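You operate a simulated robot arm through the tools that you are given. There is no shell and no other tool.

You are at the controls of a simulated robot arm. One attempt, no reset.

TASK
Draw three presses of tea into the yellow mug; mug onto the tray, pale biscuit onto the plate.
Fine: fill the mug on the cork coaster; biscuit beside the dark one; the jar's lid waits on the side table and goes back on; spill nothing. Set down upright: what you pick out.

It is judged by the outcome, as a careful person would: the job done as asked, and still so three seconds after it is handed in. It fails if anything else is knocked over, pushed out of place, dropped, spilled or broken. Lids that push on must go on centred and level and be pressed home; caps that screw on are set level and turned clockwise until they are tight.

THE ROBOT
A 7-joint arm with a two-finger parallel gripper, fixed in place. Base frame: the origin is on the floor under the middle of its stand, x ahead of it, y to its left, z up; the work surface is at about z = 0.68. Lengths are in m, angles in rad, forces in N, time in s.
With the tool pointing down near the work surface it reaches from about 0.44 to 0.92 m from the base axis. Its first joint turns from -2.496 to 2.496 rad. Payload 3 kg.
The tool frame sits at the grasp point between the pads (the TCP): z along the fingers, y along the line on which they close. The tips reach 0.03 m beyond it. Largest opening 0.094 m; finger width 0.028, thickness 0.01; the body of the gripper, 0.05 by 0.096 m, starts 0.055 m behind the TCP.
Orientation is that of the tool frame in the base frame, as a unit quaternion [x, y, z, w]. With the fingers straight down and closing along the base's y, the tool's x points along the base's -x, its y along +y and its z along -z.

THE INTERFACE
- The arm moves only by the tool jog_arm. Its argument "rows" is a list that holds one entry, the list of rows, each a list of 7 numbers: the shift along the tool's x, y, z in cm, then the turn, a rotation vector about the tool's x, y, z in rad, then the opening, from 0 (shut) to 1 (fully open). In form: [[[tx, ty, tz, wx, wy, wz, grip], ...]]. A call has 1 to 20 rows; each row shifts and turns the commanded pose from where the row before left it, along the tool's axes as they then stand. A row lasts 0.2 s, in which the tool goes at most 0.05 m and 0.15 rad; a call with a longer step from one row to the next is refused whole, and so is a gripper value outside its range. A pose out of reach is approached as far as the arm can. The call stops where the force on the tool passes 40 N (or 10 N more than at its start, if that is more) or the arm is blocked; 0.2 s more then pass. The fingers move at their own pace (about 0.072 m/s each) and stop on an object; they squeeze with about 36 N. The grip force told is the motor's: it shows also when the fingers shut on nothing. Time passes only in rows, and 0.2 s behind the last, so rows that do not move let the fingers close. It gives the time, the measured TCP pose, the force on the tool (base axes), the opening and the grip force at its end, in the units of the frame above (readings bear some noise), with the torque about the TCP (base axes, N m) and any sound that the robot's microphone picked up.
- Cameras (640 x 400 px; columns grow to the right, rows downward): "scene" is fixed at [0.2209, -0.6503, 1.4371]; the picture's right is [0.96, -0.27, 0.00], its down [-0.12, -0.45, -0.88] and it looks along [0.24, 0.85, -0.47] (base axes); focal length 324 px, centre (320, 200). "wrist" rides on the gripper at [0.076, 0.014, -0.102] in the tool frame; the picture's right is [-0.18, 0.98, 0.00], its down [-0.75, -0.14, -0.64] and it looks along [-0.63, -0.12, 0.77] (tool axes); focal length 243 px, centre (320, 200). There is no depth. A picture from a camera that has moved, and an enlarged one, comes with that camera's place and axes in the base frame and with its lens.
- camera(camera): a new picture of that camera. It takes no simulated time.
- inspect(camera, box): a new picture of the part [left, top, right, bottom] of that camera's present view, enlarged. It takes no simulated time.
- sign_off(): hands the job in; it is judged then, once.

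Nothing tells you positions but the pictures and the camera data. Unless the task says otherwise, let go and move clear before handing in.

The tools are called after "Call:" as name(argument=value, ...) on one line, values as JSON. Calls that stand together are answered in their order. jog_arm: Moves the arm, as the interface text tells. Its arguments: {"type":"object","properties":{"rows":{"type":"array"}},"required":["rows"]} The other tools are called the same way: camera (camera) takes a picture; inspect (camera, box) takes an enlarged picture of a part of a camera's view; sign_off () hands the job in.

At the start:

```text
time_s: 0.0
ee_pos: [0.4727, 0.5297, 1.1475]
tcp_rot: [0.0, 1.0, 0.0, 0.0]
wrist_force: [-0.5, 0.4, -0.1]
ft_torque: [0.01, 0.01, 0.01]
gripper_width: 0.0941
finger_force: 0.0
```

scene: 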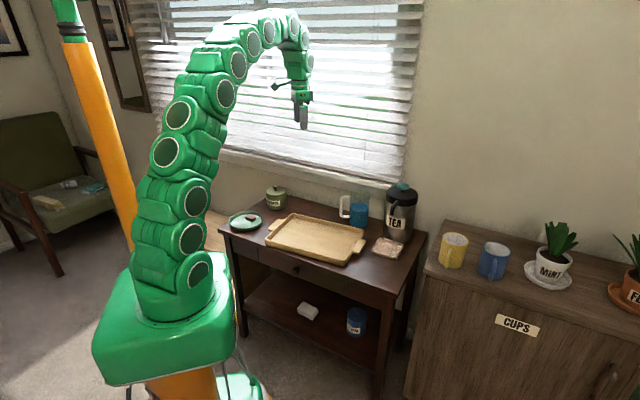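
wrist: 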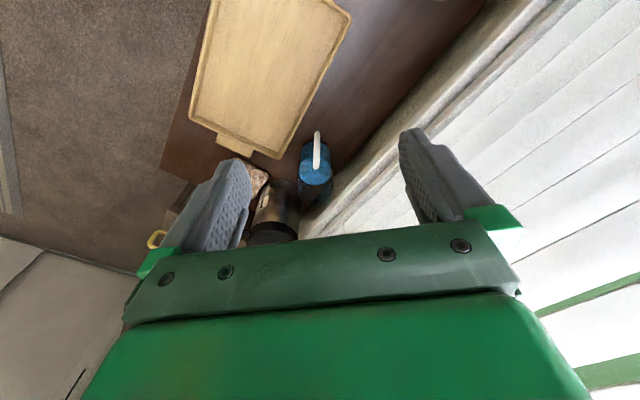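

I see a side table with a tray, a plate with a dark biscuit, a green jar, a tea airpot and a blue-and-white item. A cupboard to the right holds a yellow mug and a blue mug. I'll look closer before moving anything.

Call:
inspect(camera="scene", box=[210, 170, 330, 245])

Call:
inspect(camera="scene", box=[320, 170, 440, 275])

Call:
inspect(camera="scene", box=[420, 210, 580, 310])

Call:
inspect(camera="scene", box=[230, 260, 430, 385])

```text
5.33 times, centred on (270, 208) of scene
camera zoom: at [0.2209, -0.6503, 1.4371], right [0.96, -0.27, 0.0], down [-0.12, -0.45, -0.88], along [0.24, 0.85, -0.47], focal length 1726 px, centre (587, 160)
```

zoom: 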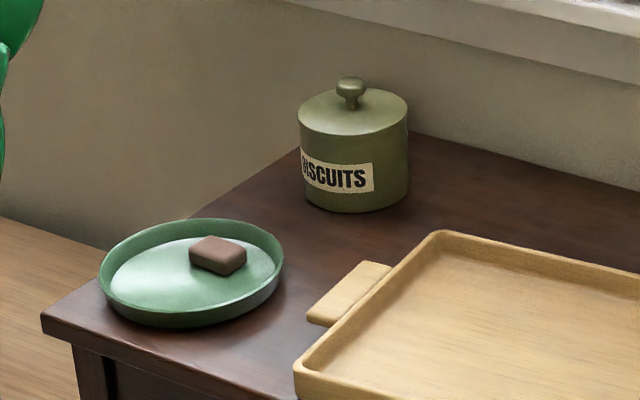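

```text
3.81 times, centred on (380, 222) of scene
camera zoom: at [0.2209, -0.6503, 1.4371], right [0.96, -0.27, 0.0], down [-0.12, -0.45, -0.88], along [0.24, 0.85, -0.47], focal length 1233 px, centre (91, 114)
```

zoom: 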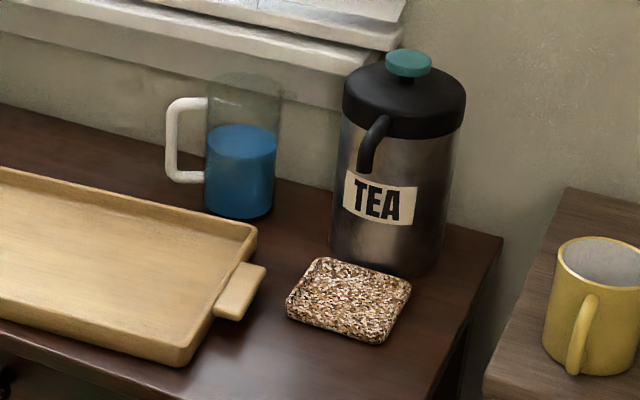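

```text
4.00 times, centred on (500, 260) of scene
camera zoom: at [0.2209, -0.6503, 1.4371], right [0.96, -0.27, 0.0], down [-0.12, -0.45, -0.88], along [0.24, 0.85, -0.47], focal length 1294 px, centre (-400, -40)
```

zoom: 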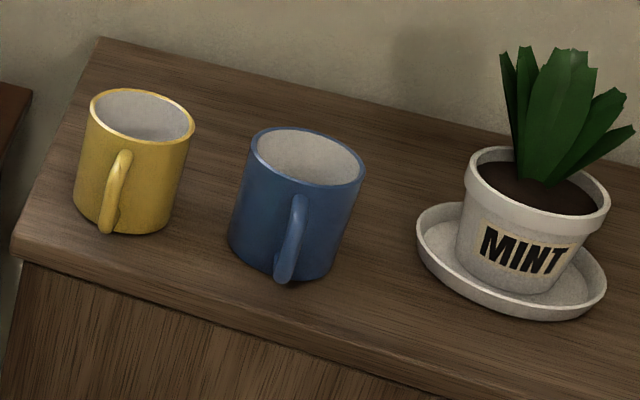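

```text
3.20 times, centred on (330, 322) of scene
camera zoom: at [0.2209, -0.6503, 1.4371], right [0.96, -0.27, 0.0], down [-0.12, -0.45, -0.88], along [0.24, 0.85, -0.47], focal length 1035 px, centre (288, -192)
```

zoom: 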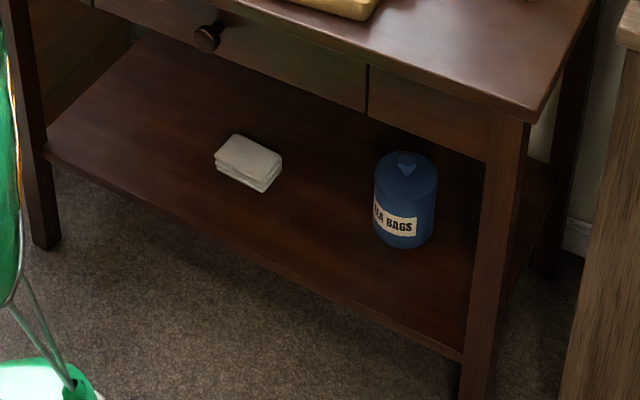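

The coaster looks to be near (0.74, 0.25), with the pot just behind it near (0.83, 0.34). The plate is near (0.23, 0.61), the jar near (0.38, 0.71), and the mugs sit on the cupboard to the right. I'll move the arm high over that area and use the wrist camera to triangulate.

Call:
jog_arm(rows=[[[-1.2, -4.3, 0.3, 0, 0, 0, 1], [-1.2, -4.3, 0.3, 0, 0, 0, 1], [-1.2, -4.3, 0.3, 0, 0, 0, 1], [-1.2, -4.3, 0.3, 0, 0, 0, 1], [-1.2, -4.3, 0.3, 0, 0, 0, 1], [-1.2, -4.3, 0.3, 0, 0, 0, 1], [-1.2, -4.3, 0.3, 0, 0, 0, 1], [-1.2, -4.3, 0.3, 0, 0, 0, 1], [-1.2, -4.3, 0.3, 0, 0, 0, 1], [-1.2, -4.3, 0.3, 0, 0, 0, 1]]])

```text
time_s: 2.2
ee_pos: [0.591, 0.097, 1.1178]
tcp_rot: [0.001, 1.0, 0.0, 0.001]
wrist_force: [0.0, 0.4, -0.1]
ft_torque: [-0.04, 0.01, 0.0]
gripper_width: 0.0941
finger_force: 0.0
```

The arm is now above the area between the table and the cupboard. I'll take pictures from here.

Call:
camera(camera="wrist")

Call:
camera(camera="scene")

```text
taken
camera wrist: at [0.5146, 0.1109, 1.2213], right [0.18, 0.98, 0.0], down [0.75, -0.14, 0.64], along [0.63, -0.12, -0.77], focal length 243 px, centre (320, 200)
```

wrist: 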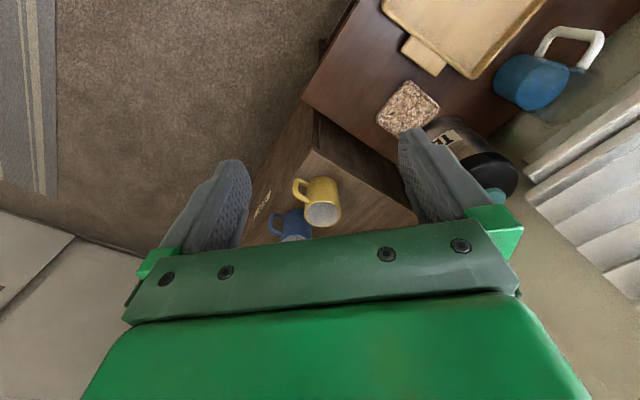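

```text
taken
```

scene: 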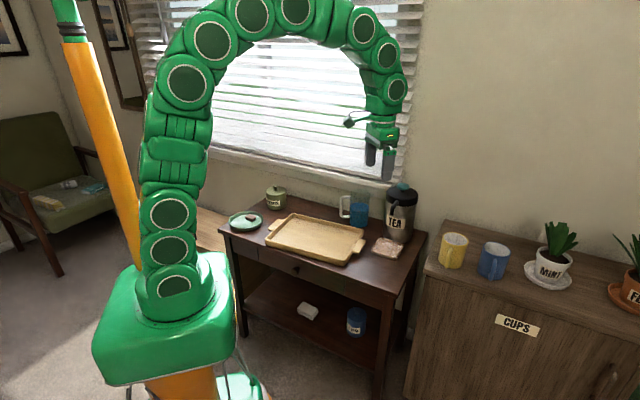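

The yellow mug's rim triangulates to about (0.858, 0.050, 0.847), with its handle on the robot/camera side. I'll zoom in with the wrist camera to pin down the mug, pot and coaster.

Call:
inspect(camera="wrist", box=[250, 150, 370, 245])

Call:
inspect(camera="wrist", box=[360, 70, 540, 220])

```text
4.21 times, centred on (310, 198) of wrist
camera zoom: at [0.5146, 0.1109, 1.2213], right [0.18, 0.98, 0.0], down [0.75, -0.14, 0.64], along [0.63, -0.12, -0.77], focal length 1022 px, centre (362, 210)
```

zoom: 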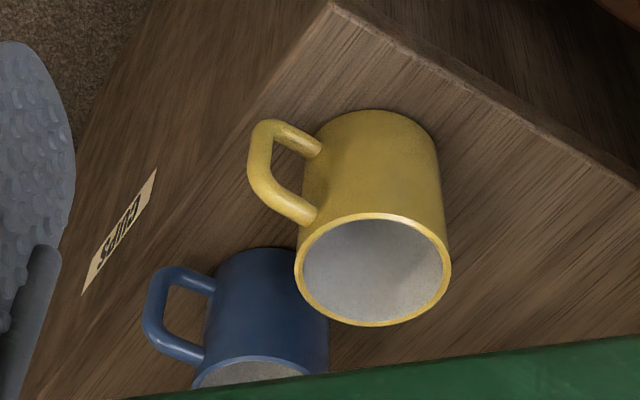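

```text
2.67 times, centred on (450, 145) of wrist
camera zoom: at [0.5146, 0.1109, 1.2213], right [0.18, 0.98, 0.0], down [0.75, -0.14, 0.64], along [0.63, -0.12, -0.77], focal length 647 px, centre (-27, 347)
```

zoom: 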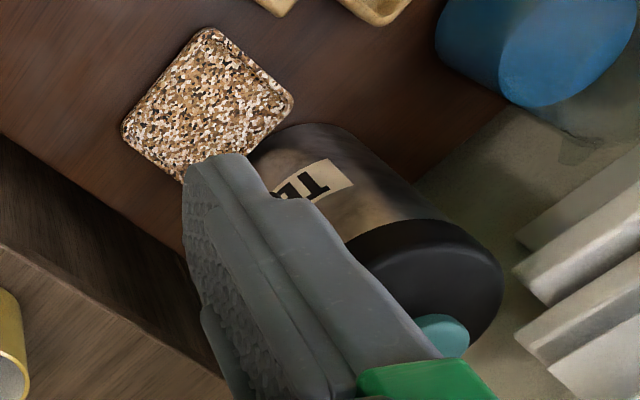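

The yellow mug has its rim at (0.860, 0.053, 0.848), is about 0.08 m across, and its handle points about -130°. Next I'll move in front of the tea pot to measure the spout, button and coaster.

Call:
jog_arm(rows=[[[1.3, 3.33, 1.4, 0, 0, 0, 1], [1.3, 3.33, 1.4, 0, 0, 0, 1], [1.3, 3.33, 1.4, 0, 0, 0, 1], [1.3, 3.33, 1.4, 0, 0, 0, 1], [1.3, 3.33, 1.4, 0, 0, 0, 1], [1.3, 3.33, 1.4, 0, 0, 0, 1], [1.3, 3.33, 1.4, 0, 0, 0, 1]]])

Call:
camera(camera="wrist")

```text
time_s: 3.8
ee_pos: [0.4988, 0.3342, 1.0194]
tcp_rot: [0.001, 1.0, 0.0, 0.0]
wrist_force: [1.1, 0.2, -0.4]
ft_torque: [-0.03, 0.0, 0.01]
gripper_width: 0.0939
finger_force: 0.1
```

```text
taken
camera wrist: at [0.4236, 0.3483, 1.1233], right [0.18, 0.98, 0.0], down [0.75, -0.14, 0.64], along [0.63, -0.12, -0.77], focal length 243 px, centre (320, 200)
```

wrist: 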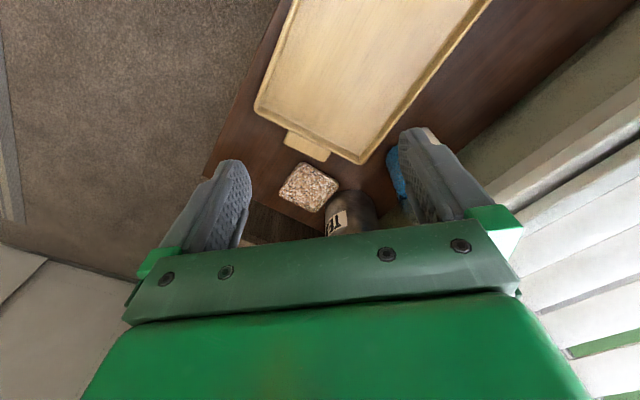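

The gripper body hides the pot from here, so I'll tilt the tool forward to bring the spout into view.

Call:
jog_arm(rows=[[[0, 0, 0, 0, -0.15, 0, 1], [0, 0, 0, 0, -0.15, 0, 1], [0, 0, 0, 0, -0.15, 0, 1]]])

Call:
camera(camera="wrist")

Call:
inspect(camera="wrist", box=[240, 60, 410, 230])

```text
time_s: 4.6
ee_pos: [0.5013, 0.3346, 1.0215]
tcp_rot: [0.0, 0.975, 0.0, 0.223]
wrist_force: [-0.3, -0.1, -0.3]
ft_torque: [-0.01, -0.02, 0.02]
gripper_width: 0.0941
finger_force: 0.0
```

```text
taken
camera wrist: at [0.3878, 0.3473, 1.0803], right [0.16, 0.98, 0.08], down [0.4, -0.14, 0.91], along [0.9, -0.12, -0.41], focal length 243 px, centre (320, 200)
```

wrist: 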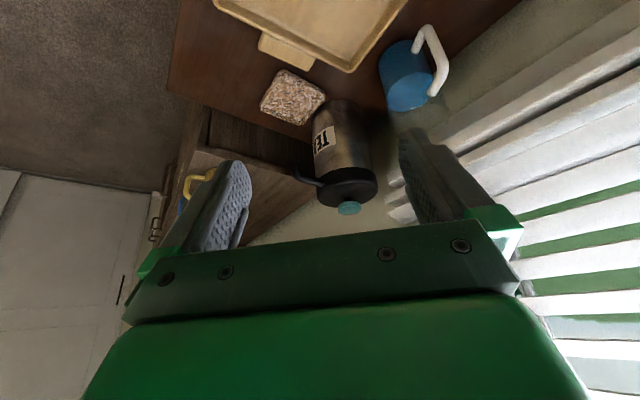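

```text
2.35 times, centred on (325, 145) of wrist
camera zoom: at [0.3878, 0.3473, 1.0803], right [0.16, 0.98, 0.08], down [0.4, -0.14, 0.91], along [0.9, -0.12, -0.41], focal length 571 px, centre (308, 329)
```

zoom: 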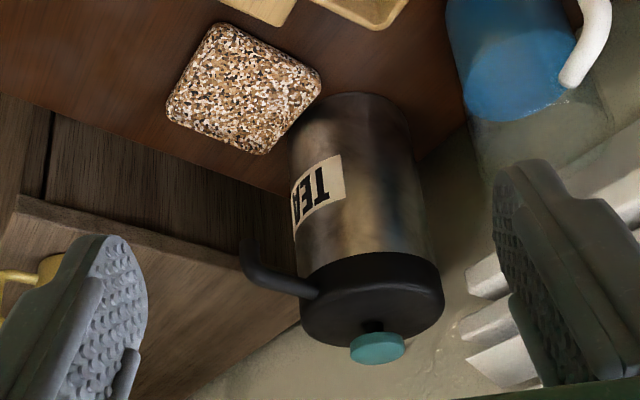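

The spout tip is at about (0.749, 0.262, 0.832), directly over the coaster centre (0.746, 0.263, 0.682). The button is at (0.829, 0.347, 0.90). I'll turn the tool to yaw 48° and tilt it about 40°, so the fingers straddle the mug with the handle at the back and clear the spout later.

Call:
jog_arm(rows=[[[0, 0, 0, 0, 0.15, 0, 1], [0, 0, 0, 0, 0.15, 0, 1], [0, 0, 0, 0, 0.15, 0, 1], [0, 0, 0, 0, 0, -0.14, 1], [0, 0, 0, 0, 0, -0.14, 1], [0, 0, 0, 0, 0, -0.14, 1], [0, 0, 0, 0, 0, -0.14, 1], [0, 0, 0, 0, 0, -0.14, 1], [0, 0, 0, 0, 0, -0.138, 1], [0, 0, 0, 0, -0.14, 0, 1], [0, 0, 0, 0, -0.14, 0, 1], [0, 0, 0, 0, -0.14, 0, 1], [0, 0, 0, 0, -0.14, 0, 1], [0, 0, 0, 0, -0.138, 0, 1]]])

Call:
camera(camera="wrist")

Call:
camera(camera="scene")

```text
time_s: 7.6
ee_pos: [0.5023, 0.3349, 1.0206]
tcp_rot: [-0.382, 0.858, 0.14, 0.313]
wrist_force: [0.2, -0.2, 0.6]
ft_torque: [-0.02, -0.01, 0.02]
gripper_width: 0.0942
finger_force: 0.1
```

```text
taken
camera wrist: at [0.4078, 0.2503, 1.0504], right [-0.64, 0.76, 0.12], down [0.21, 0.03, 0.98], along [0.74, 0.65, -0.18], focal length 243 px, centre (320, 200)
```

wrist: 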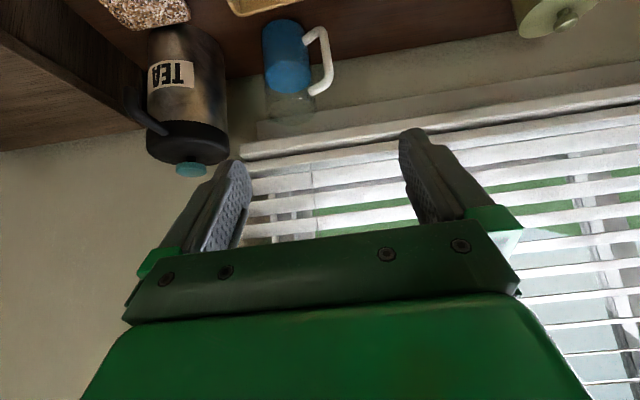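

```text
taken
```

scene: 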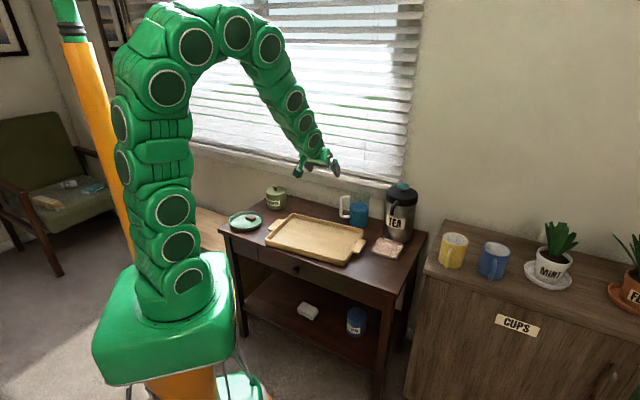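

The tilted orientation is reached. I'll now translate to a pre-grasp point 15 cm back along the approach line from the yellow mug.

Call:
jog_arm(rows=[[[0.945, -4.131, 0.185, 0, 0, 0, 1], [0.945, -4.131, 0.185, 0, 0, 0, 1], [0.945, -4.131, 0.185, 0, 0, 0, 1], [0.945, -4.131, 0.185, 0, 0, 0, 1], [0.945, -4.131, 0.185, 0, 0, 0, 1], [0.945, -4.131, 0.185, 0, 0, 0, 1], [0.945, -4.131, 0.185, 0, 0, 0, 1], [0.945, -4.131, 0.185, 0, 0, 0, 1], [0.945, -4.131, 0.185, 0, 0, 0, 1], [0.945, -4.131, 0.185, 0, 0, 0, 1], [0.945, -4.131, 0.185, 0, 0, 0, 1], [0, 0, 0, 0, 0, 0, 1]]])

Call:
camera(camera="wrist")

Call:
camera(camera="scene")

```text
time_s: 10.2
ee_pos: [0.7935, -0.0196, 0.9367]
tcp_rot: [-0.382, 0.859, 0.139, 0.313]
wrist_force: [-0.8, -0.7, -0.1]
ft_torque: [0.0, 0.02, -0.04]
gripper_width: 0.0937
finger_force: 0.0
```

```text
taken
camera wrist: at [0.6997, -0.1039, 0.967], right [-0.64, 0.76, 0.12], down [0.22, 0.03, 0.98], along [0.74, 0.65, -0.18], focal length 243 px, centre (320, 200)
```

wrist: 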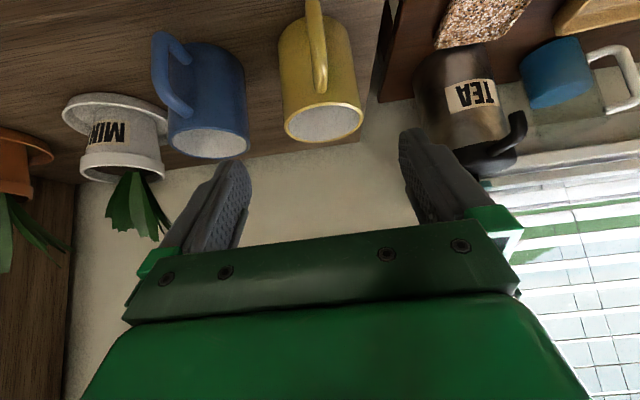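

```text
taken
```

scene: 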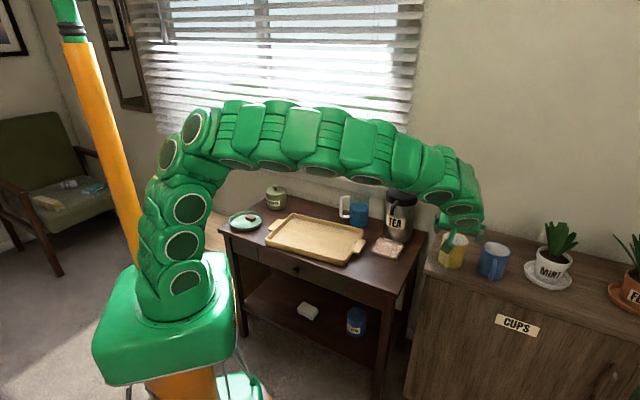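

The fingers are lined up with the yellow mug, which now sits in view between them. I'll zoom in to refine its location and the handle angle.

Call:
inspect(camera="wrist", box=[240, 0, 400, 160])

Call:
inspect(camera="wrist", box=[380, 0, 560, 190])

```text
2.50 times, centred on (320, 80) of wrist
camera zoom: at [0.6997, -0.1039, 0.967], right [-0.64, 0.76, 0.12], down [0.22, 0.03, 0.98], along [0.74, 0.65, -0.18], focal length 606 px, centre (320, 500)
```

zoom: 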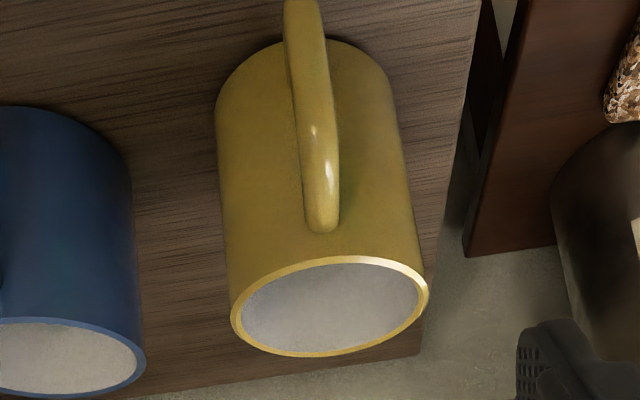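

```text
2.11 times, centred on (470, 95) of wrist
camera zoom: at [0.6997, -0.1039, 0.967], right [-0.64, 0.76, 0.12], down [0.22, 0.03, 0.98], along [0.74, 0.65, -0.18], focal length 511 px, centre (4, 421)
```

zoom: 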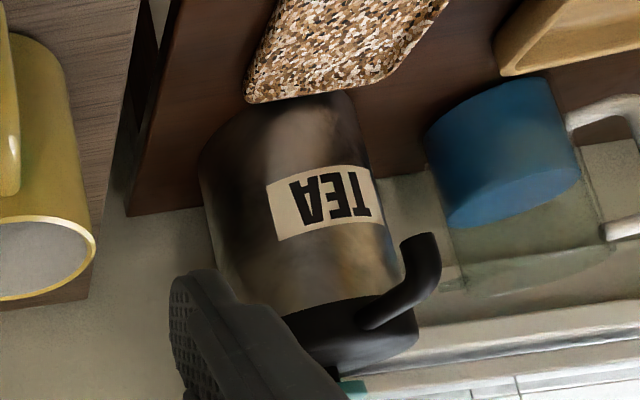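

The mug is at (0.859, 0.053), with its rim at 0.849, base at 0.756 and a diameter of 0.080. The approach line passes through its axis, so I'll advance 10 cm and check the alignment.

Call:
jog_arm(rows=[[[0, 0, 2.5, 0, 0, 0, 1], [0, 0, 2.5, 0, 0, 0, 1], [0, 0, 2.5, 0, 0, 0, 1], [0, 0, 2.5, 0, 0, 0, 1], [0, 0, 0, 0, 0, 0, 1]]])

Call:
camera(camera="wrist")

Call:
inspect(camera="scene", box=[400, 190, 560, 290])

```text
time_s: 11.4
ee_pos: [0.8363, 0.0287, 0.8617]
tcp_rot: [-0.382, 0.858, 0.139, 0.313]
wrist_force: [0.9, 0.4, -0.5]
ft_torque: [-0.02, -0.03, 0.0]
gripper_width: 0.0939
finger_force: 0.1
```

```text
taken
camera wrist: at [0.7436, -0.0543, 0.8906], right [-0.64, 0.76, 0.12], down [0.22, 0.03, 0.98], along [0.74, 0.65, -0.18], focal length 243 px, centre (320, 200)
```

wrist: 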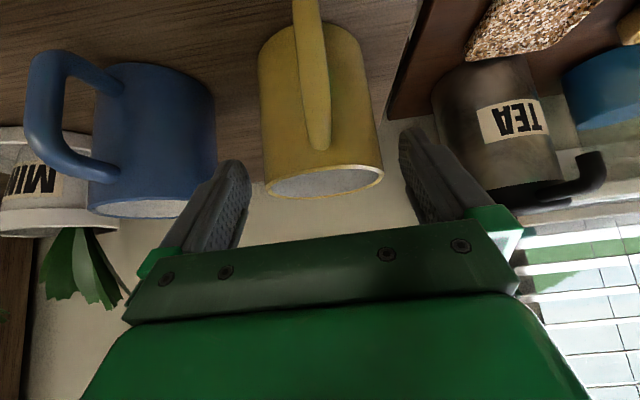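

```text
4.00 times, centred on (480, 240) of scene
camera zoom: at [0.2209, -0.6503, 1.4371], right [0.96, -0.27, 0.0], down [-0.12, -0.45, -0.88], along [0.24, 0.85, -0.47], focal length 1294 px, centre (-320, 40)
```

zoom: 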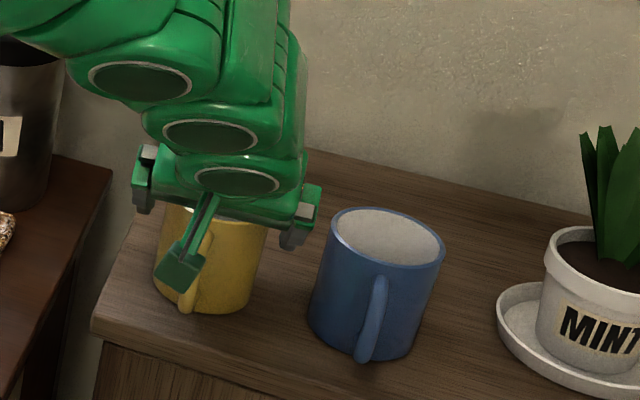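

The fingers straddle the mug symmetrically. I'll advance the last 5 cm and then close.

Call:
jog_arm(rows=[[[-0.08, -0.02, 1.63, 0, 0, 0, 1], [-0.08, -0.02, 1.63, 0, 0, 0, 1], [-0.08, -0.02, 1.61, 0, 0, 0, 1], [0, 0, 0, 0, 0, 0, 1]]])

Call:
camera(camera="wrist")

Call:
inspect(camera="scene", box=[400, 190, 560, 290])

```text
time_s: 12.4
ee_pos: [0.8605, 0.0524, 0.8244]
tcp_rot: [-0.382, 0.859, 0.139, 0.312]
wrist_force: [0.2, -0.3, -0.3]
ft_torque: [-0.02, -0.01, -0.01]
gripper_width: 0.0941
finger_force: 0.1
```

```text
taken
camera wrist: at [0.7662, -0.0317, 0.8551], right [-0.64, 0.76, 0.12], down [0.22, 0.03, 0.98], along [0.74, 0.65, -0.18], focal length 243 px, centre (320, 200)
```

wrist: 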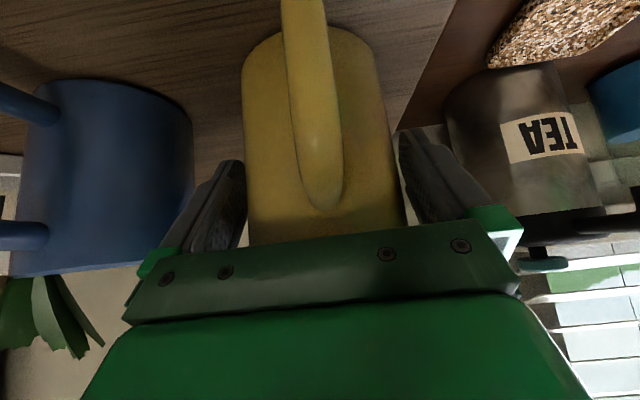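

```text
4.00 times, centred on (480, 240) of scene
camera zoom: at [0.2209, -0.6503, 1.4371], right [0.96, -0.27, 0.0], down [-0.12, -0.45, -0.88], along [0.24, 0.85, -0.47], focal length 1294 px, centre (-320, 40)
```

zoom: 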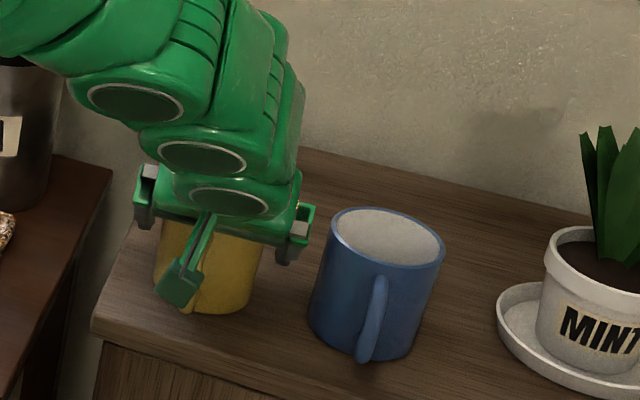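

The fingers are either side of the mug with no contact force. Closing now.

Call:
jog_arm(rows=[[[0, 0, 0, 0, 0, 0, 0.75], [0, 0, 0, 0, 0, 0, 0.5], [0, 0, 0, 0, 0, 0, 0], [0, 0, 0, 0, 0, 0, 0], [0, 0, 0, 0, 0, 0, 0]]])

Call:
camera(camera="wrist")

```text
time_s: 13.6
ee_pos: [0.8597, 0.0522, 0.8254]
tcp_rot: [-0.382, 0.858, 0.139, 0.313]
wrist_force: [0.7, 0.6, 0.8]
ft_torque: [0.08, 0.09, 0.01]
gripper_width: 0.0812
finger_force: 35.9
```

```text
taken
camera wrist: at [0.7661, -0.0317, 0.8553], right [-0.64, 0.76, 0.12], down [0.22, 0.03, 0.98], along [0.74, 0.65, -0.18], focal length 243 px, centre (320, 200)
```

wrist: 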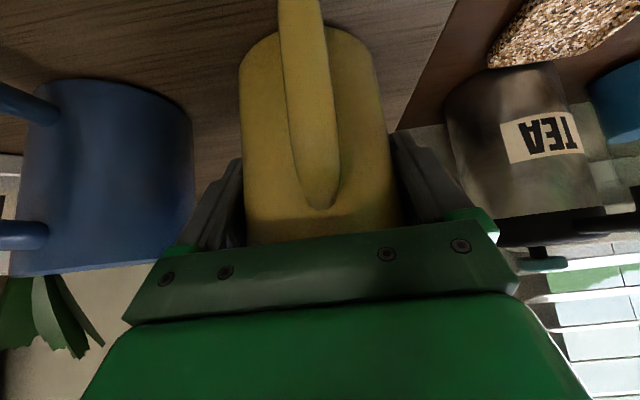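

The mug is gripped at 0.081 width. I'll lift it straight up 7.5 cm.

Call:
jog_arm(rows=[[[-0.64, 0, -0.77, 0, 0, 0, 0], [-1.29, 0, -1.53, 0, 0, 0, 0], [-1.29, 0, -1.53, 0, 0, 0, 0], [-1.29, 0, -1.53, 0, 0, 0, 0], [-0.32, 0, -0.38, 0, 0, 0, 0], [0, 0, 0, 0, 0, 0, 0]]])

Call:
camera(camera="wrist")

Call:
camera(camera="scene")

```text
time_s: 15.0
ee_pos: [0.8624, 0.0523, 0.9009]
tcp_rot: [-0.383, 0.858, 0.14, 0.313]
wrist_force: [-0.3, -0.5, -1.9]
ft_torque: [0.03, -0.06, -0.02]
gripper_width: 0.0812
finger_force: 35.8
```

```text
taken
camera wrist: at [0.7682, -0.0313, 0.9297], right [-0.64, 0.76, 0.12], down [0.22, 0.03, 0.98], along [0.74, 0.65, -0.18], focal length 243 px, centre (320, 200)
```

wrist: 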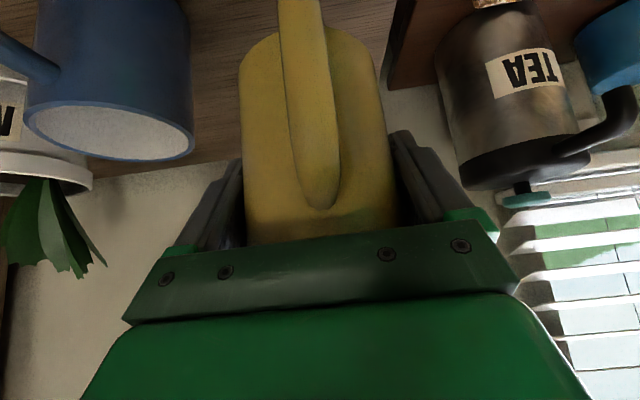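

```text
taken
```

scene: 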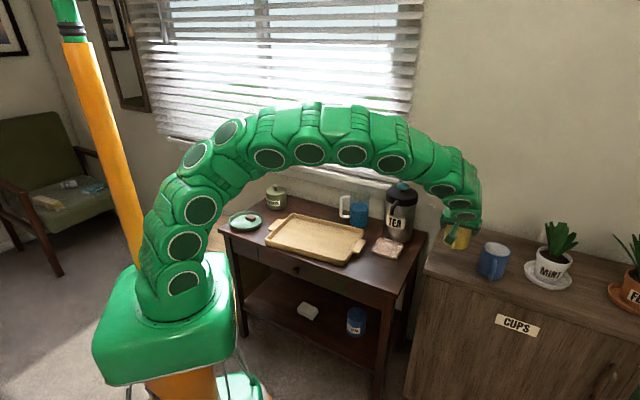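

The mug came up cleanly and hasn't shifted in the grip. I'll move it to the front side of the coaster, still high.

Call:
jog_arm(rows=[[[0.77, 2.5, -0.36, 0, 0, 0, 0], [0.77, 2.5, -0.36, 0, 0, 0, 0], [0.77, 2.5, -0.36, 0, 0, 0, 0], [0.77, 2.5, -0.36, 0, 0, 0, 0], [0.77, 2.5, -0.36, 0, 0, 0, 0], [0.77, 2.5, -0.36, 0, 0, 0, 0], [0.77, 2.5, -0.36, 0, 0, 0, 0], [0.77, 2.5, -0.36, 0, 0, 0, 0], [0.77, 2.5, -0.36, 0, 0, 0, 0], [0, 0, 0, 0, 0, 0, 0]]])

Call:
camera(camera="wrist")

Call:
camera(camera="scene")

```text
time_s: 17.2
ee_pos: [0.6432, 0.1478, 0.8807]
tcp_rot: [-0.382, 0.858, 0.14, 0.313]
wrist_force: [0.0, 0.6, -2.4]
ft_torque: [0.01, -0.03, -0.01]
gripper_width: 0.0811
finger_force: 35.9
```

```text
taken
camera wrist: at [0.5493, 0.0641, 0.91], right [-0.64, 0.76, 0.12], down [0.21, 0.03, 0.98], along [0.74, 0.65, -0.18], focal length 243 px, centre (320, 200)
```

wrist: 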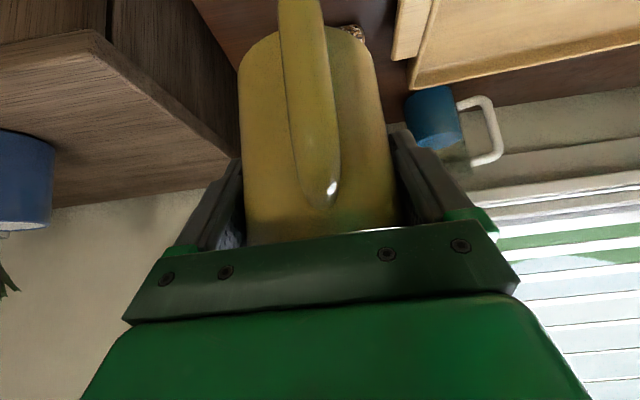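

```text
taken
```

scene: 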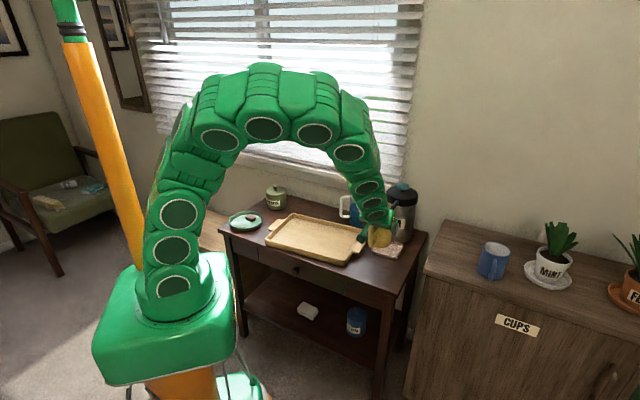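

The mug is at the front corner near the coaster. I'll lower it to about 1 cm above the coaster height while still in front of it.

Call:
jog_arm(rows=[[[1.28, 0, 1.53, 0, 0, 0, 0], [1.28, 0, 1.53, 0, 0, 0, 0], [1.28, 0, 1.53, 0, 0, 0, 0], [1.28, 0, 1.53, 0, 0, 0, 0], [1.28, 0, 1.53, 0, 0, 0, 0], [1.22, 0, 1.45, 0, 0, 0, 0], [0, 0, 0, 0, 0, 0, 0]]])

Call:
camera(camera="wrist")

Call:
inspect(camera="scene", box=[310, 165, 450, 280])

```text
time_s: 18.8
ee_pos: [0.6435, 0.1476, 0.7621]
tcp_rot: [-0.383, 0.858, 0.139, 0.312]
wrist_force: [0.5, 0.5, -3.1]
ft_torque: [0.03, -0.02, -0.02]
gripper_width: 0.0809
finger_force: 35.8
```

```text
taken
camera wrist: at [0.5496, 0.0638, 0.7916], right [-0.64, 0.76, 0.12], down [0.21, 0.03, 0.98], along [0.74, 0.65, -0.18], focal length 243 px, centre (320, 200)
```

wrist: 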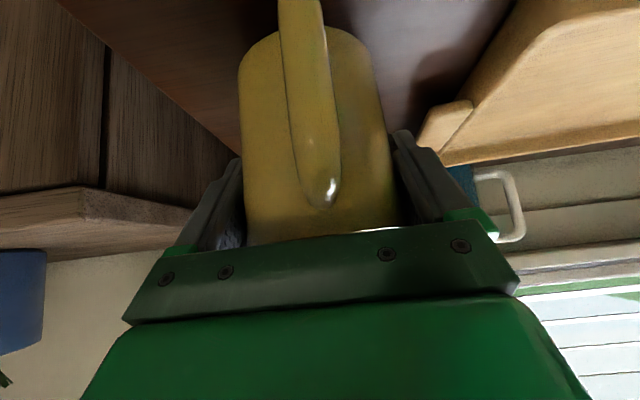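

```text
3.48 times, centred on (380, 222) of scene
camera zoom: at [0.2209, -0.6503, 1.4371], right [0.96, -0.27, 0.0], down [-0.12, -0.45, -0.88], along [0.24, 0.85, -0.47], focal length 1125 px, centre (111, 122)
```

zoom: 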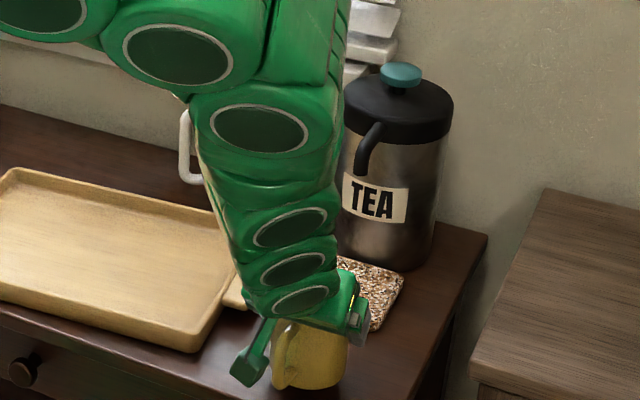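

It's in place in front of the coaster. I'll move forward 10 cm towards it and check the clearance to the spout.

Call:
jog_arm(rows=[[[-1.53, -0.01, 1.29, 0, 0, 0, 0], [-1.53, -0.01, 1.29, 0, 0, 0, 0], [-1.53, -0.01, 1.29, 0, 0, 0, 0], [-1.53, -0.01, 1.29, 0, 0, 0, 0], [-1.53, -0.01, 1.29, 0, 0, 0, 0], [0, 0, 0, 0, 0, 0, 0]]])

Call:
camera(camera="wrist")

Call:
inspect(camera="scene", box=[310, 165, 450, 280])

```text
time_s: 20.2
ee_pos: [0.7114, 0.2198, 0.7621]
tcp_rot: [-0.382, 0.858, 0.139, 0.313]
wrist_force: [0.1, 0.0, -3.7]
ft_torque: [0.02, -0.01, 0.01]
gripper_width: 0.081
finger_force: 36.2
```

```text
taken
camera wrist: at [0.618, 0.1378, 0.7921], right [-0.64, 0.76, 0.12], down [0.22, 0.03, 0.98], along [0.74, 0.65, -0.18], focal length 243 px, centre (320, 200)
```

wrist: 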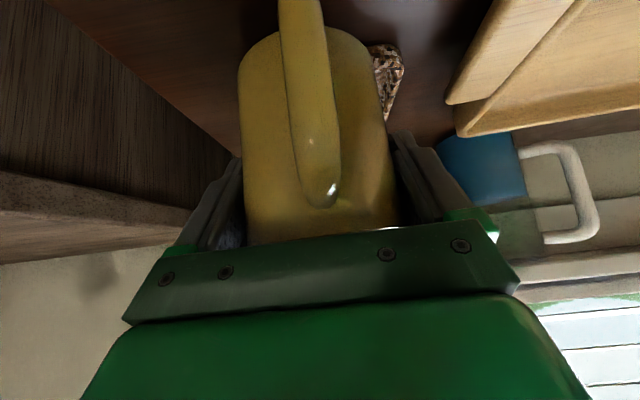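

```text
3.48 times, centred on (380, 222) of scene
camera zoom: at [0.2209, -0.6503, 1.4371], right [0.96, -0.27, 0.0], down [-0.12, -0.45, -0.88], along [0.24, 0.85, -0.47], focal length 1125 px, centre (111, 122)
```

zoom: 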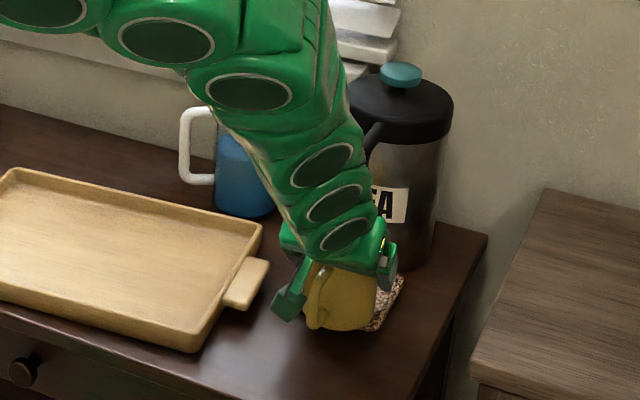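

The mug's leading edge is over the coaster and the spout is clear. I'll finish the remaining 5 cm.

Call:
jog_arm(rows=[[[-1.0, 0.03, 0.83, 0, 0, 0, 0], [-1.0, 0.03, 0.83, 0, 0, 0, 0], [-1.0, 0.03, 0.83, 0, 0, 0, 0], [-0.95, 0.03, 0.83, 0, 0, 0, 0], [0, 0, 0, 0, 0, 0, 0]]])

Call:
camera(camera="wrist")

Call:
inspect(camera="scene", box=[310, 165, 450, 280])

```text
time_s: 21.4
ee_pos: [0.7456, 0.2622, 0.7604]
tcp_rot: [-0.383, 0.858, 0.139, 0.312]
wrist_force: [-1.8, -0.9, -6.5]
ft_torque: [0.1, -0.15, -0.01]
gripper_width: 0.0812
finger_force: 36.1
```

```text
taken
camera wrist: at [0.6517, 0.1777, 0.7905], right [-0.64, 0.76, 0.12], down [0.22, 0.03, 0.98], along [0.74, 0.65, -0.18], focal length 243 px, centre (320, 200)
```

wrist: 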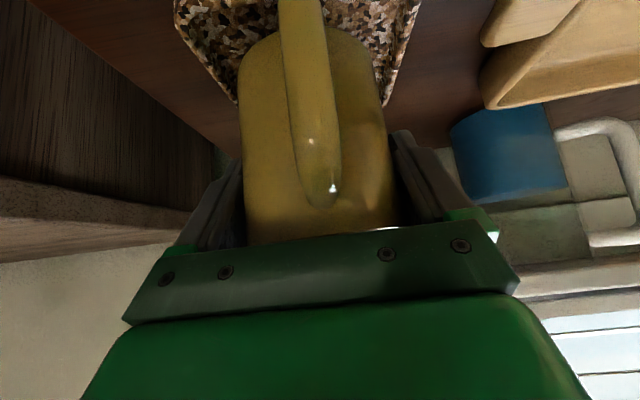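

```text
3.48 times, centred on (380, 222) of scene
camera zoom: at [0.2209, -0.6503, 1.4371], right [0.96, -0.27, 0.0], down [-0.12, -0.45, -0.88], along [0.24, 0.85, -0.47], focal length 1125 px, centre (111, 122)
```

zoom: 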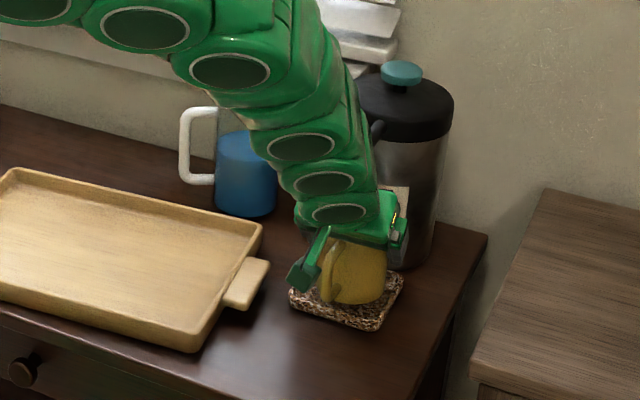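

The force reading suggests the gripper body is lightly touching the spout. I'll back off about 6 mm and lower the mug the last bit.

Call:
jog_arm(rows=[[[0.46, 0, -0.39, 0, 0, 0, 0], [0, 0, 0, 0, 0, 0, 0]]])

Call:
inspect(camera="scene", box=[350, 165, 430, 255])

```text
time_s: 22.0
ee_pos: [0.7417, 0.2554, 0.7623]
tcp_rot: [-0.382, 0.859, 0.139, 0.312]
wrist_force: [-0.1, 0.1, -3.5]
ft_torque: [0.03, -0.04, -0.03]
gripper_width: 0.0807
finger_force: 36.1
```

```text
4.44 times, centred on (390, 210) of scene
camera zoom: at [0.2209, -0.6503, 1.4371], right [0.96, -0.27, 0.0], down [-0.12, -0.45, -0.88], along [0.24, 0.85, -0.47], focal length 1438 px, centre (9, 156)
```

zoom: 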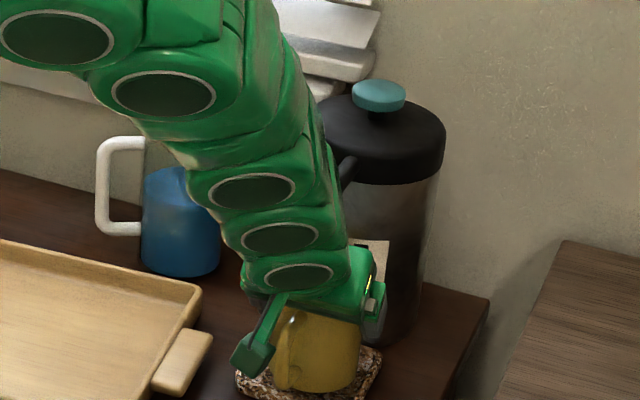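

The contact is gone and the force is back to the mug's weight alone. Lowering gently onto the coaster.

Call:
jog_arm(rows=[[[0.19, 0, 0.23, 0, 0, 0, 0], [0.19, 0, 0.23, 0, 0, 0, 0], [0.13, 0, 0.153, 0, 0, 0, 0], [0, 0, 0, 0, 0, 0, 0]]])

```text
time_s: 23.0
ee_pos: [0.7421, 0.255, 0.7528]
tcp_rot: [-0.382, 0.859, 0.139, 0.312]
wrist_force: [0.1, 0.8, -2.8]
ft_torque: [0.02, -0.04, -0.02]
gripper_width: 0.0808
finger_force: 36.6
```

Call:
jog_arm(rows=[[[0.13, 0, 0.153, 0, 0, 0, 0], [0, 0, 0, 0, 0, 0, 0]]])

Call:
inspect(camera="wrist", box=[160, 0, 440, 175])

Call:
inspect(camera="scene", box=[355, 215, 425, 265])

```text
time_s: 23.6
ee_pos: [0.7411, 0.2564, 0.7513]
tcp_rot: [-0.383, 0.858, 0.139, 0.313]
wrist_force: [-0.1, 0.8, 9.8]
ft_torque: [0.35, 0.26, 0.0]
gripper_width: 0.081
finger_force: 35.3
```

```text
2.29 times, centred on (300, 88) of wrist
camera zoom: at [0.6469, 0.1732, 0.7815], right [-0.64, 0.76, 0.12], down [0.21, 0.03, 0.98], along [0.74, 0.65, -0.18], focal length 555 px, centre (366, 457)
```

zoom: 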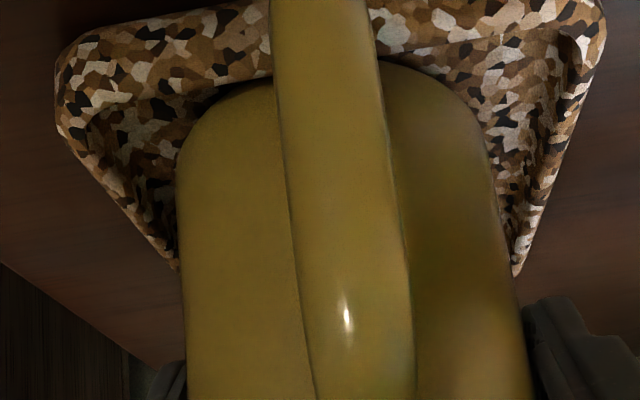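

```text
8.00 times, centred on (390, 240) of scene
camera zoom: at [0.2209, -0.6503, 1.4371], right [0.96, -0.27, 0.0], down [-0.12, -0.45, -0.88], along [0.24, 0.85, -0.47], focal length 2588 px, centre (-240, -120)
```

zoom: 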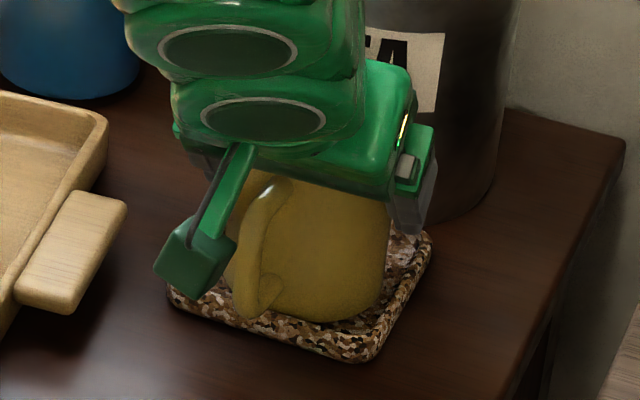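

The mug has touched down on the coaster (about 10 N upward). I'll relieve the pressure a little, open, and then retreat back along the tool axis.

Call:
jog_arm(rows=[[[-0.08, 0, -0.095, 0, 0, 0, 0], [0, 0, 0, 0, 0, 0, 0.9], [0, 0, 0, 0, 0, 0, 1], [0, 0, 0, 0, 0, 0, 1]]])

Call:
inspect(camera="wrist", box=[120, 0, 500, 240])

```text
time_s: 24.6
ee_pos: [0.7406, 0.2567, 0.7515]
tcp_rot: [-0.382, 0.859, 0.139, 0.312]
wrist_force: [0.1, 0.7, 1.0]
ft_torque: [-0.02, -0.01, -0.01]
gripper_width: 0.0939
finger_force: 0.1
```

```text
1.67 times, centred on (310, 120) of wrist
camera zoom: at [0.647, 0.173, 0.7825], right [-0.64, 0.76, 0.12], down [0.22, 0.03, 0.98], along [0.74, 0.65, -0.18], focal length 404 px, centre (337, 333)
```

zoom: 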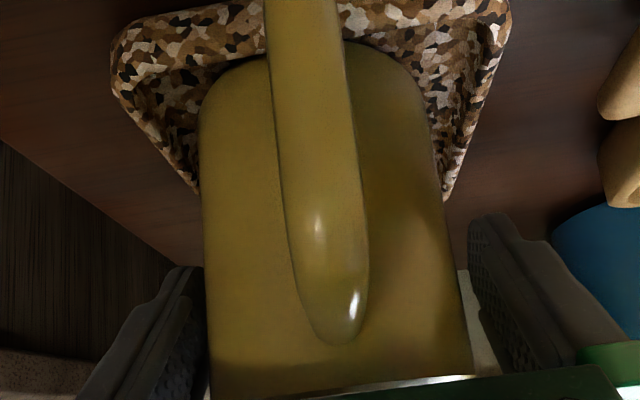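

Released, with the fingers clear on both sides. Retreating 14 cm along the tool axis.

Call:
jog_arm(rows=[[[0, 0, -1.5, 0, 0, 0, 1], [0, 0, -2.5, 0, 0, 0, 1], [0, 0, -2.5, 0, 0, 0, 1], [0, 0, -2.5, 0, 0, 0, 1], [0, 0, -2.5, 0, 0, 0, 1], [0, 0, -2.5, 0, 0, 0, 1], [0, 0, 0, 0, 0, 0, 1]]])

Call:
camera(camera="wrist")

Call:
inspect(camera="scene", box=[310, 165, 450, 280])

```text
time_s: 26.2
ee_pos: [0.6801, 0.1887, 0.8609]
tcp_rot: [-0.382, 0.858, 0.139, 0.312]
wrist_force: [0.7, -0.1, 0.2]
ft_torque: [0.0, -0.03, 0.01]
gripper_width: 0.0942
finger_force: 0.0
```

```text
taken
camera wrist: at [0.586, 0.1042, 0.8908], right [-0.64, 0.76, 0.12], down [0.22, 0.03, 0.98], along [0.74, 0.65, -0.18], focal length 243 px, centre (320, 200)
```

wrist: 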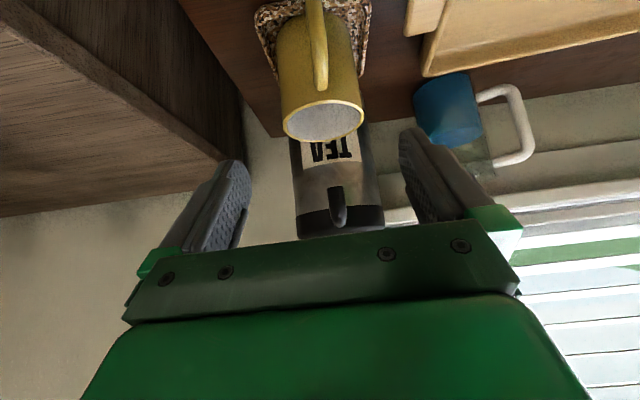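

```text
3.48 times, centred on (380, 222) of scene
camera zoom: at [0.2209, -0.6503, 1.4371], right [0.96, -0.27, 0.0], down [-0.12, -0.45, -0.88], along [0.24, 0.85, -0.47], focal length 1125 px, centre (111, 122)
```

zoom: 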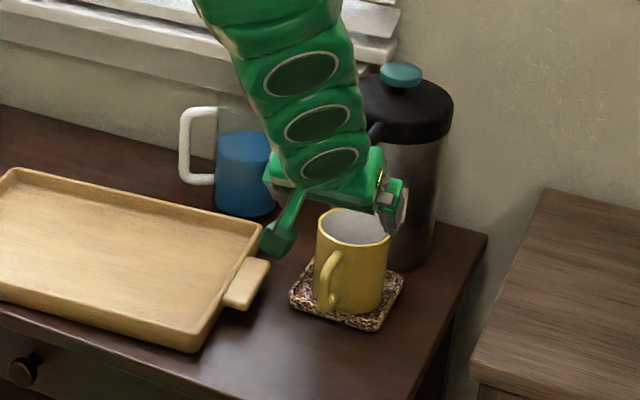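

The mug is standing on the coaster. I'll verify the spout's alignment over the mug from this view.

Call:
inspect(camera="wrist", box=[240, 60, 410, 240])

```text
2.22 times, centred on (325, 150) of wrist
camera zoom: at [0.586, 0.1042, 0.8908], right [-0.64, 0.76, 0.12], down [0.22, 0.03, 0.98], along [0.74, 0.65, -0.18], focal length 539 px, centre (309, 311)
```

zoom: 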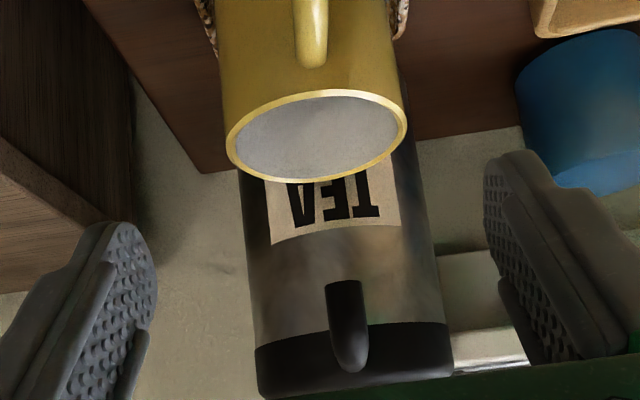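

The spout tip, about (0.746, 0.263, 0.835), is well inside the mug's opening, which is centred at (0.741, 0.256). Now I'll close the fingers, rise, reduce the tilt to 20° and move over the pump button.

Call:
jog_arm(rows=[[[-2.79, 0, -3.32, 0, 0, 0, 1], [-2.79, 0, -3.32, 0, 0, 0, 0], [-2.79, 0, -3.32, 0, 0, 0, 0], [0, 0, 0, 0, 0.1163, 0, 0], [0, 0, 0, 0, 0.1163, 0, 0], [0, 0, 0, 0, 0.1163, 0, 0], [0, 0, 0, 0, 0, 0, 0]]])

Call:
camera(camera="wrist")

```text
time_s: 27.8
ee_pos: [0.6805, 0.1895, 0.9909]
tcp_rot: [-0.401, 0.9, 0.071, 0.157]
wrist_force: [0.2, 0.8, 0.3]
ft_torque: [-0.02, -0.01, -0.04]
gripper_width: 0.0
finger_force: 33.2
```

```text
taken
camera wrist: at [0.5979, 0.119, 1.0607], right [-0.61, 0.79, 0.06], down [0.43, 0.27, 0.86], along [0.66, 0.56, -0.51], focal length 243 px, centre (320, 200)
```

wrist: 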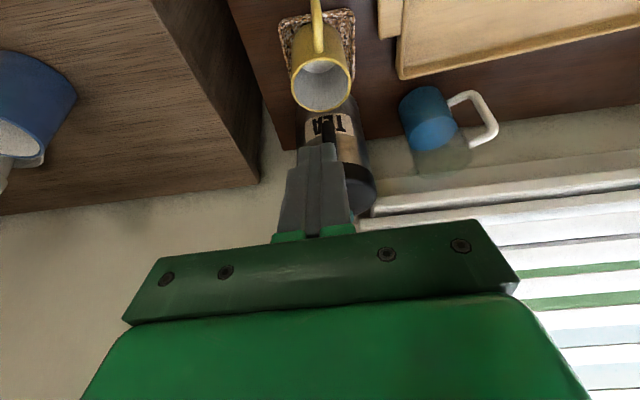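

Fingers are closed. Moving over the button at height.

Call:
jog_arm(rows=[[[-3.36, -0.083, 1.325, 0, 0, 0, 0], [-3.36, -0.083, 1.325, 0, 0, 0, 0], [-3.36, -0.083, 1.325, 0, 0, 0, 0], [-3.36, -0.083, 1.325, 0, 0, 0, 0], [-3.36, -0.083, 1.325, 0, 0, 0, 0], [-3.36, -0.083, 1.325, 0, 0, 0, 0], [0, 0, 0, 0, 0, 0, 0]]])

Call:
camera(camera="wrist")

Call:
camera(camera="scene")

Call:
inspect(camera="scene", box=[350, 130, 450, 230])

```text
time_s: 29.4
ee_pos: [0.8293, 0.3477, 0.9844]
tcp_rot: [-0.4, 0.9, 0.07, 0.159]
wrist_force: [0.8, 0.5, 0.4]
ft_torque: [-0.01, -0.01, -0.02]
gripper_width: 0.0001
finger_force: 33.0
```

```text
taken
camera wrist: at [0.7471, 0.2773, 1.0544], right [-0.61, 0.79, 0.06], down [0.43, 0.27, 0.86], along [0.66, 0.56, -0.5], focal length 243 px, centre (320, 200)
```

wrist: 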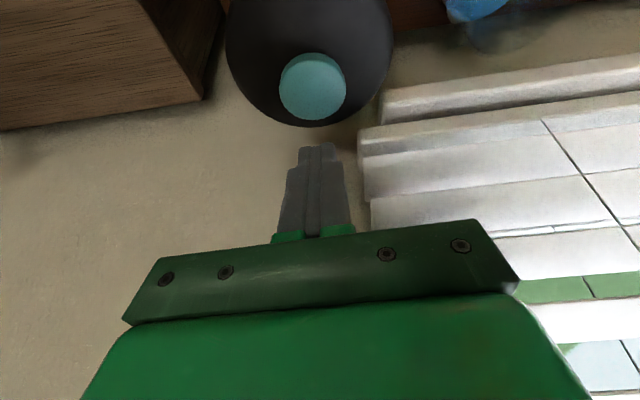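

```text
taken
```

scene: 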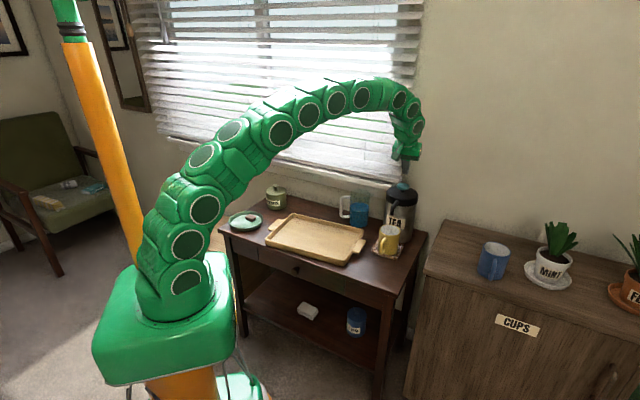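

```text
4.00 times, centred on (400, 180) of scene
camera zoom: at [0.2209, -0.6503, 1.4371], right [0.96, -0.27, 0.0], down [-0.12, -0.45, -0.88], along [0.24, 0.85, -0.47], focal length 1294 px, centre (0, 280)
```

zoom: 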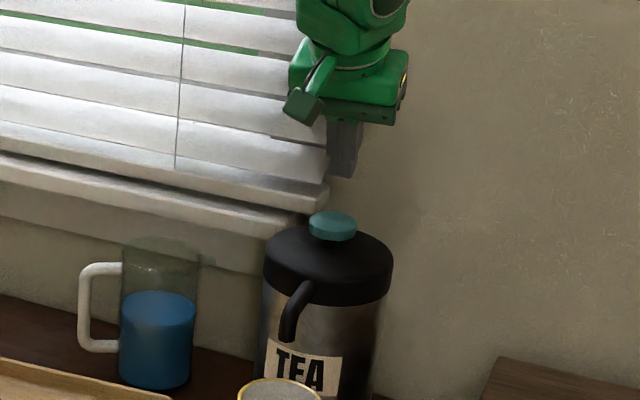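

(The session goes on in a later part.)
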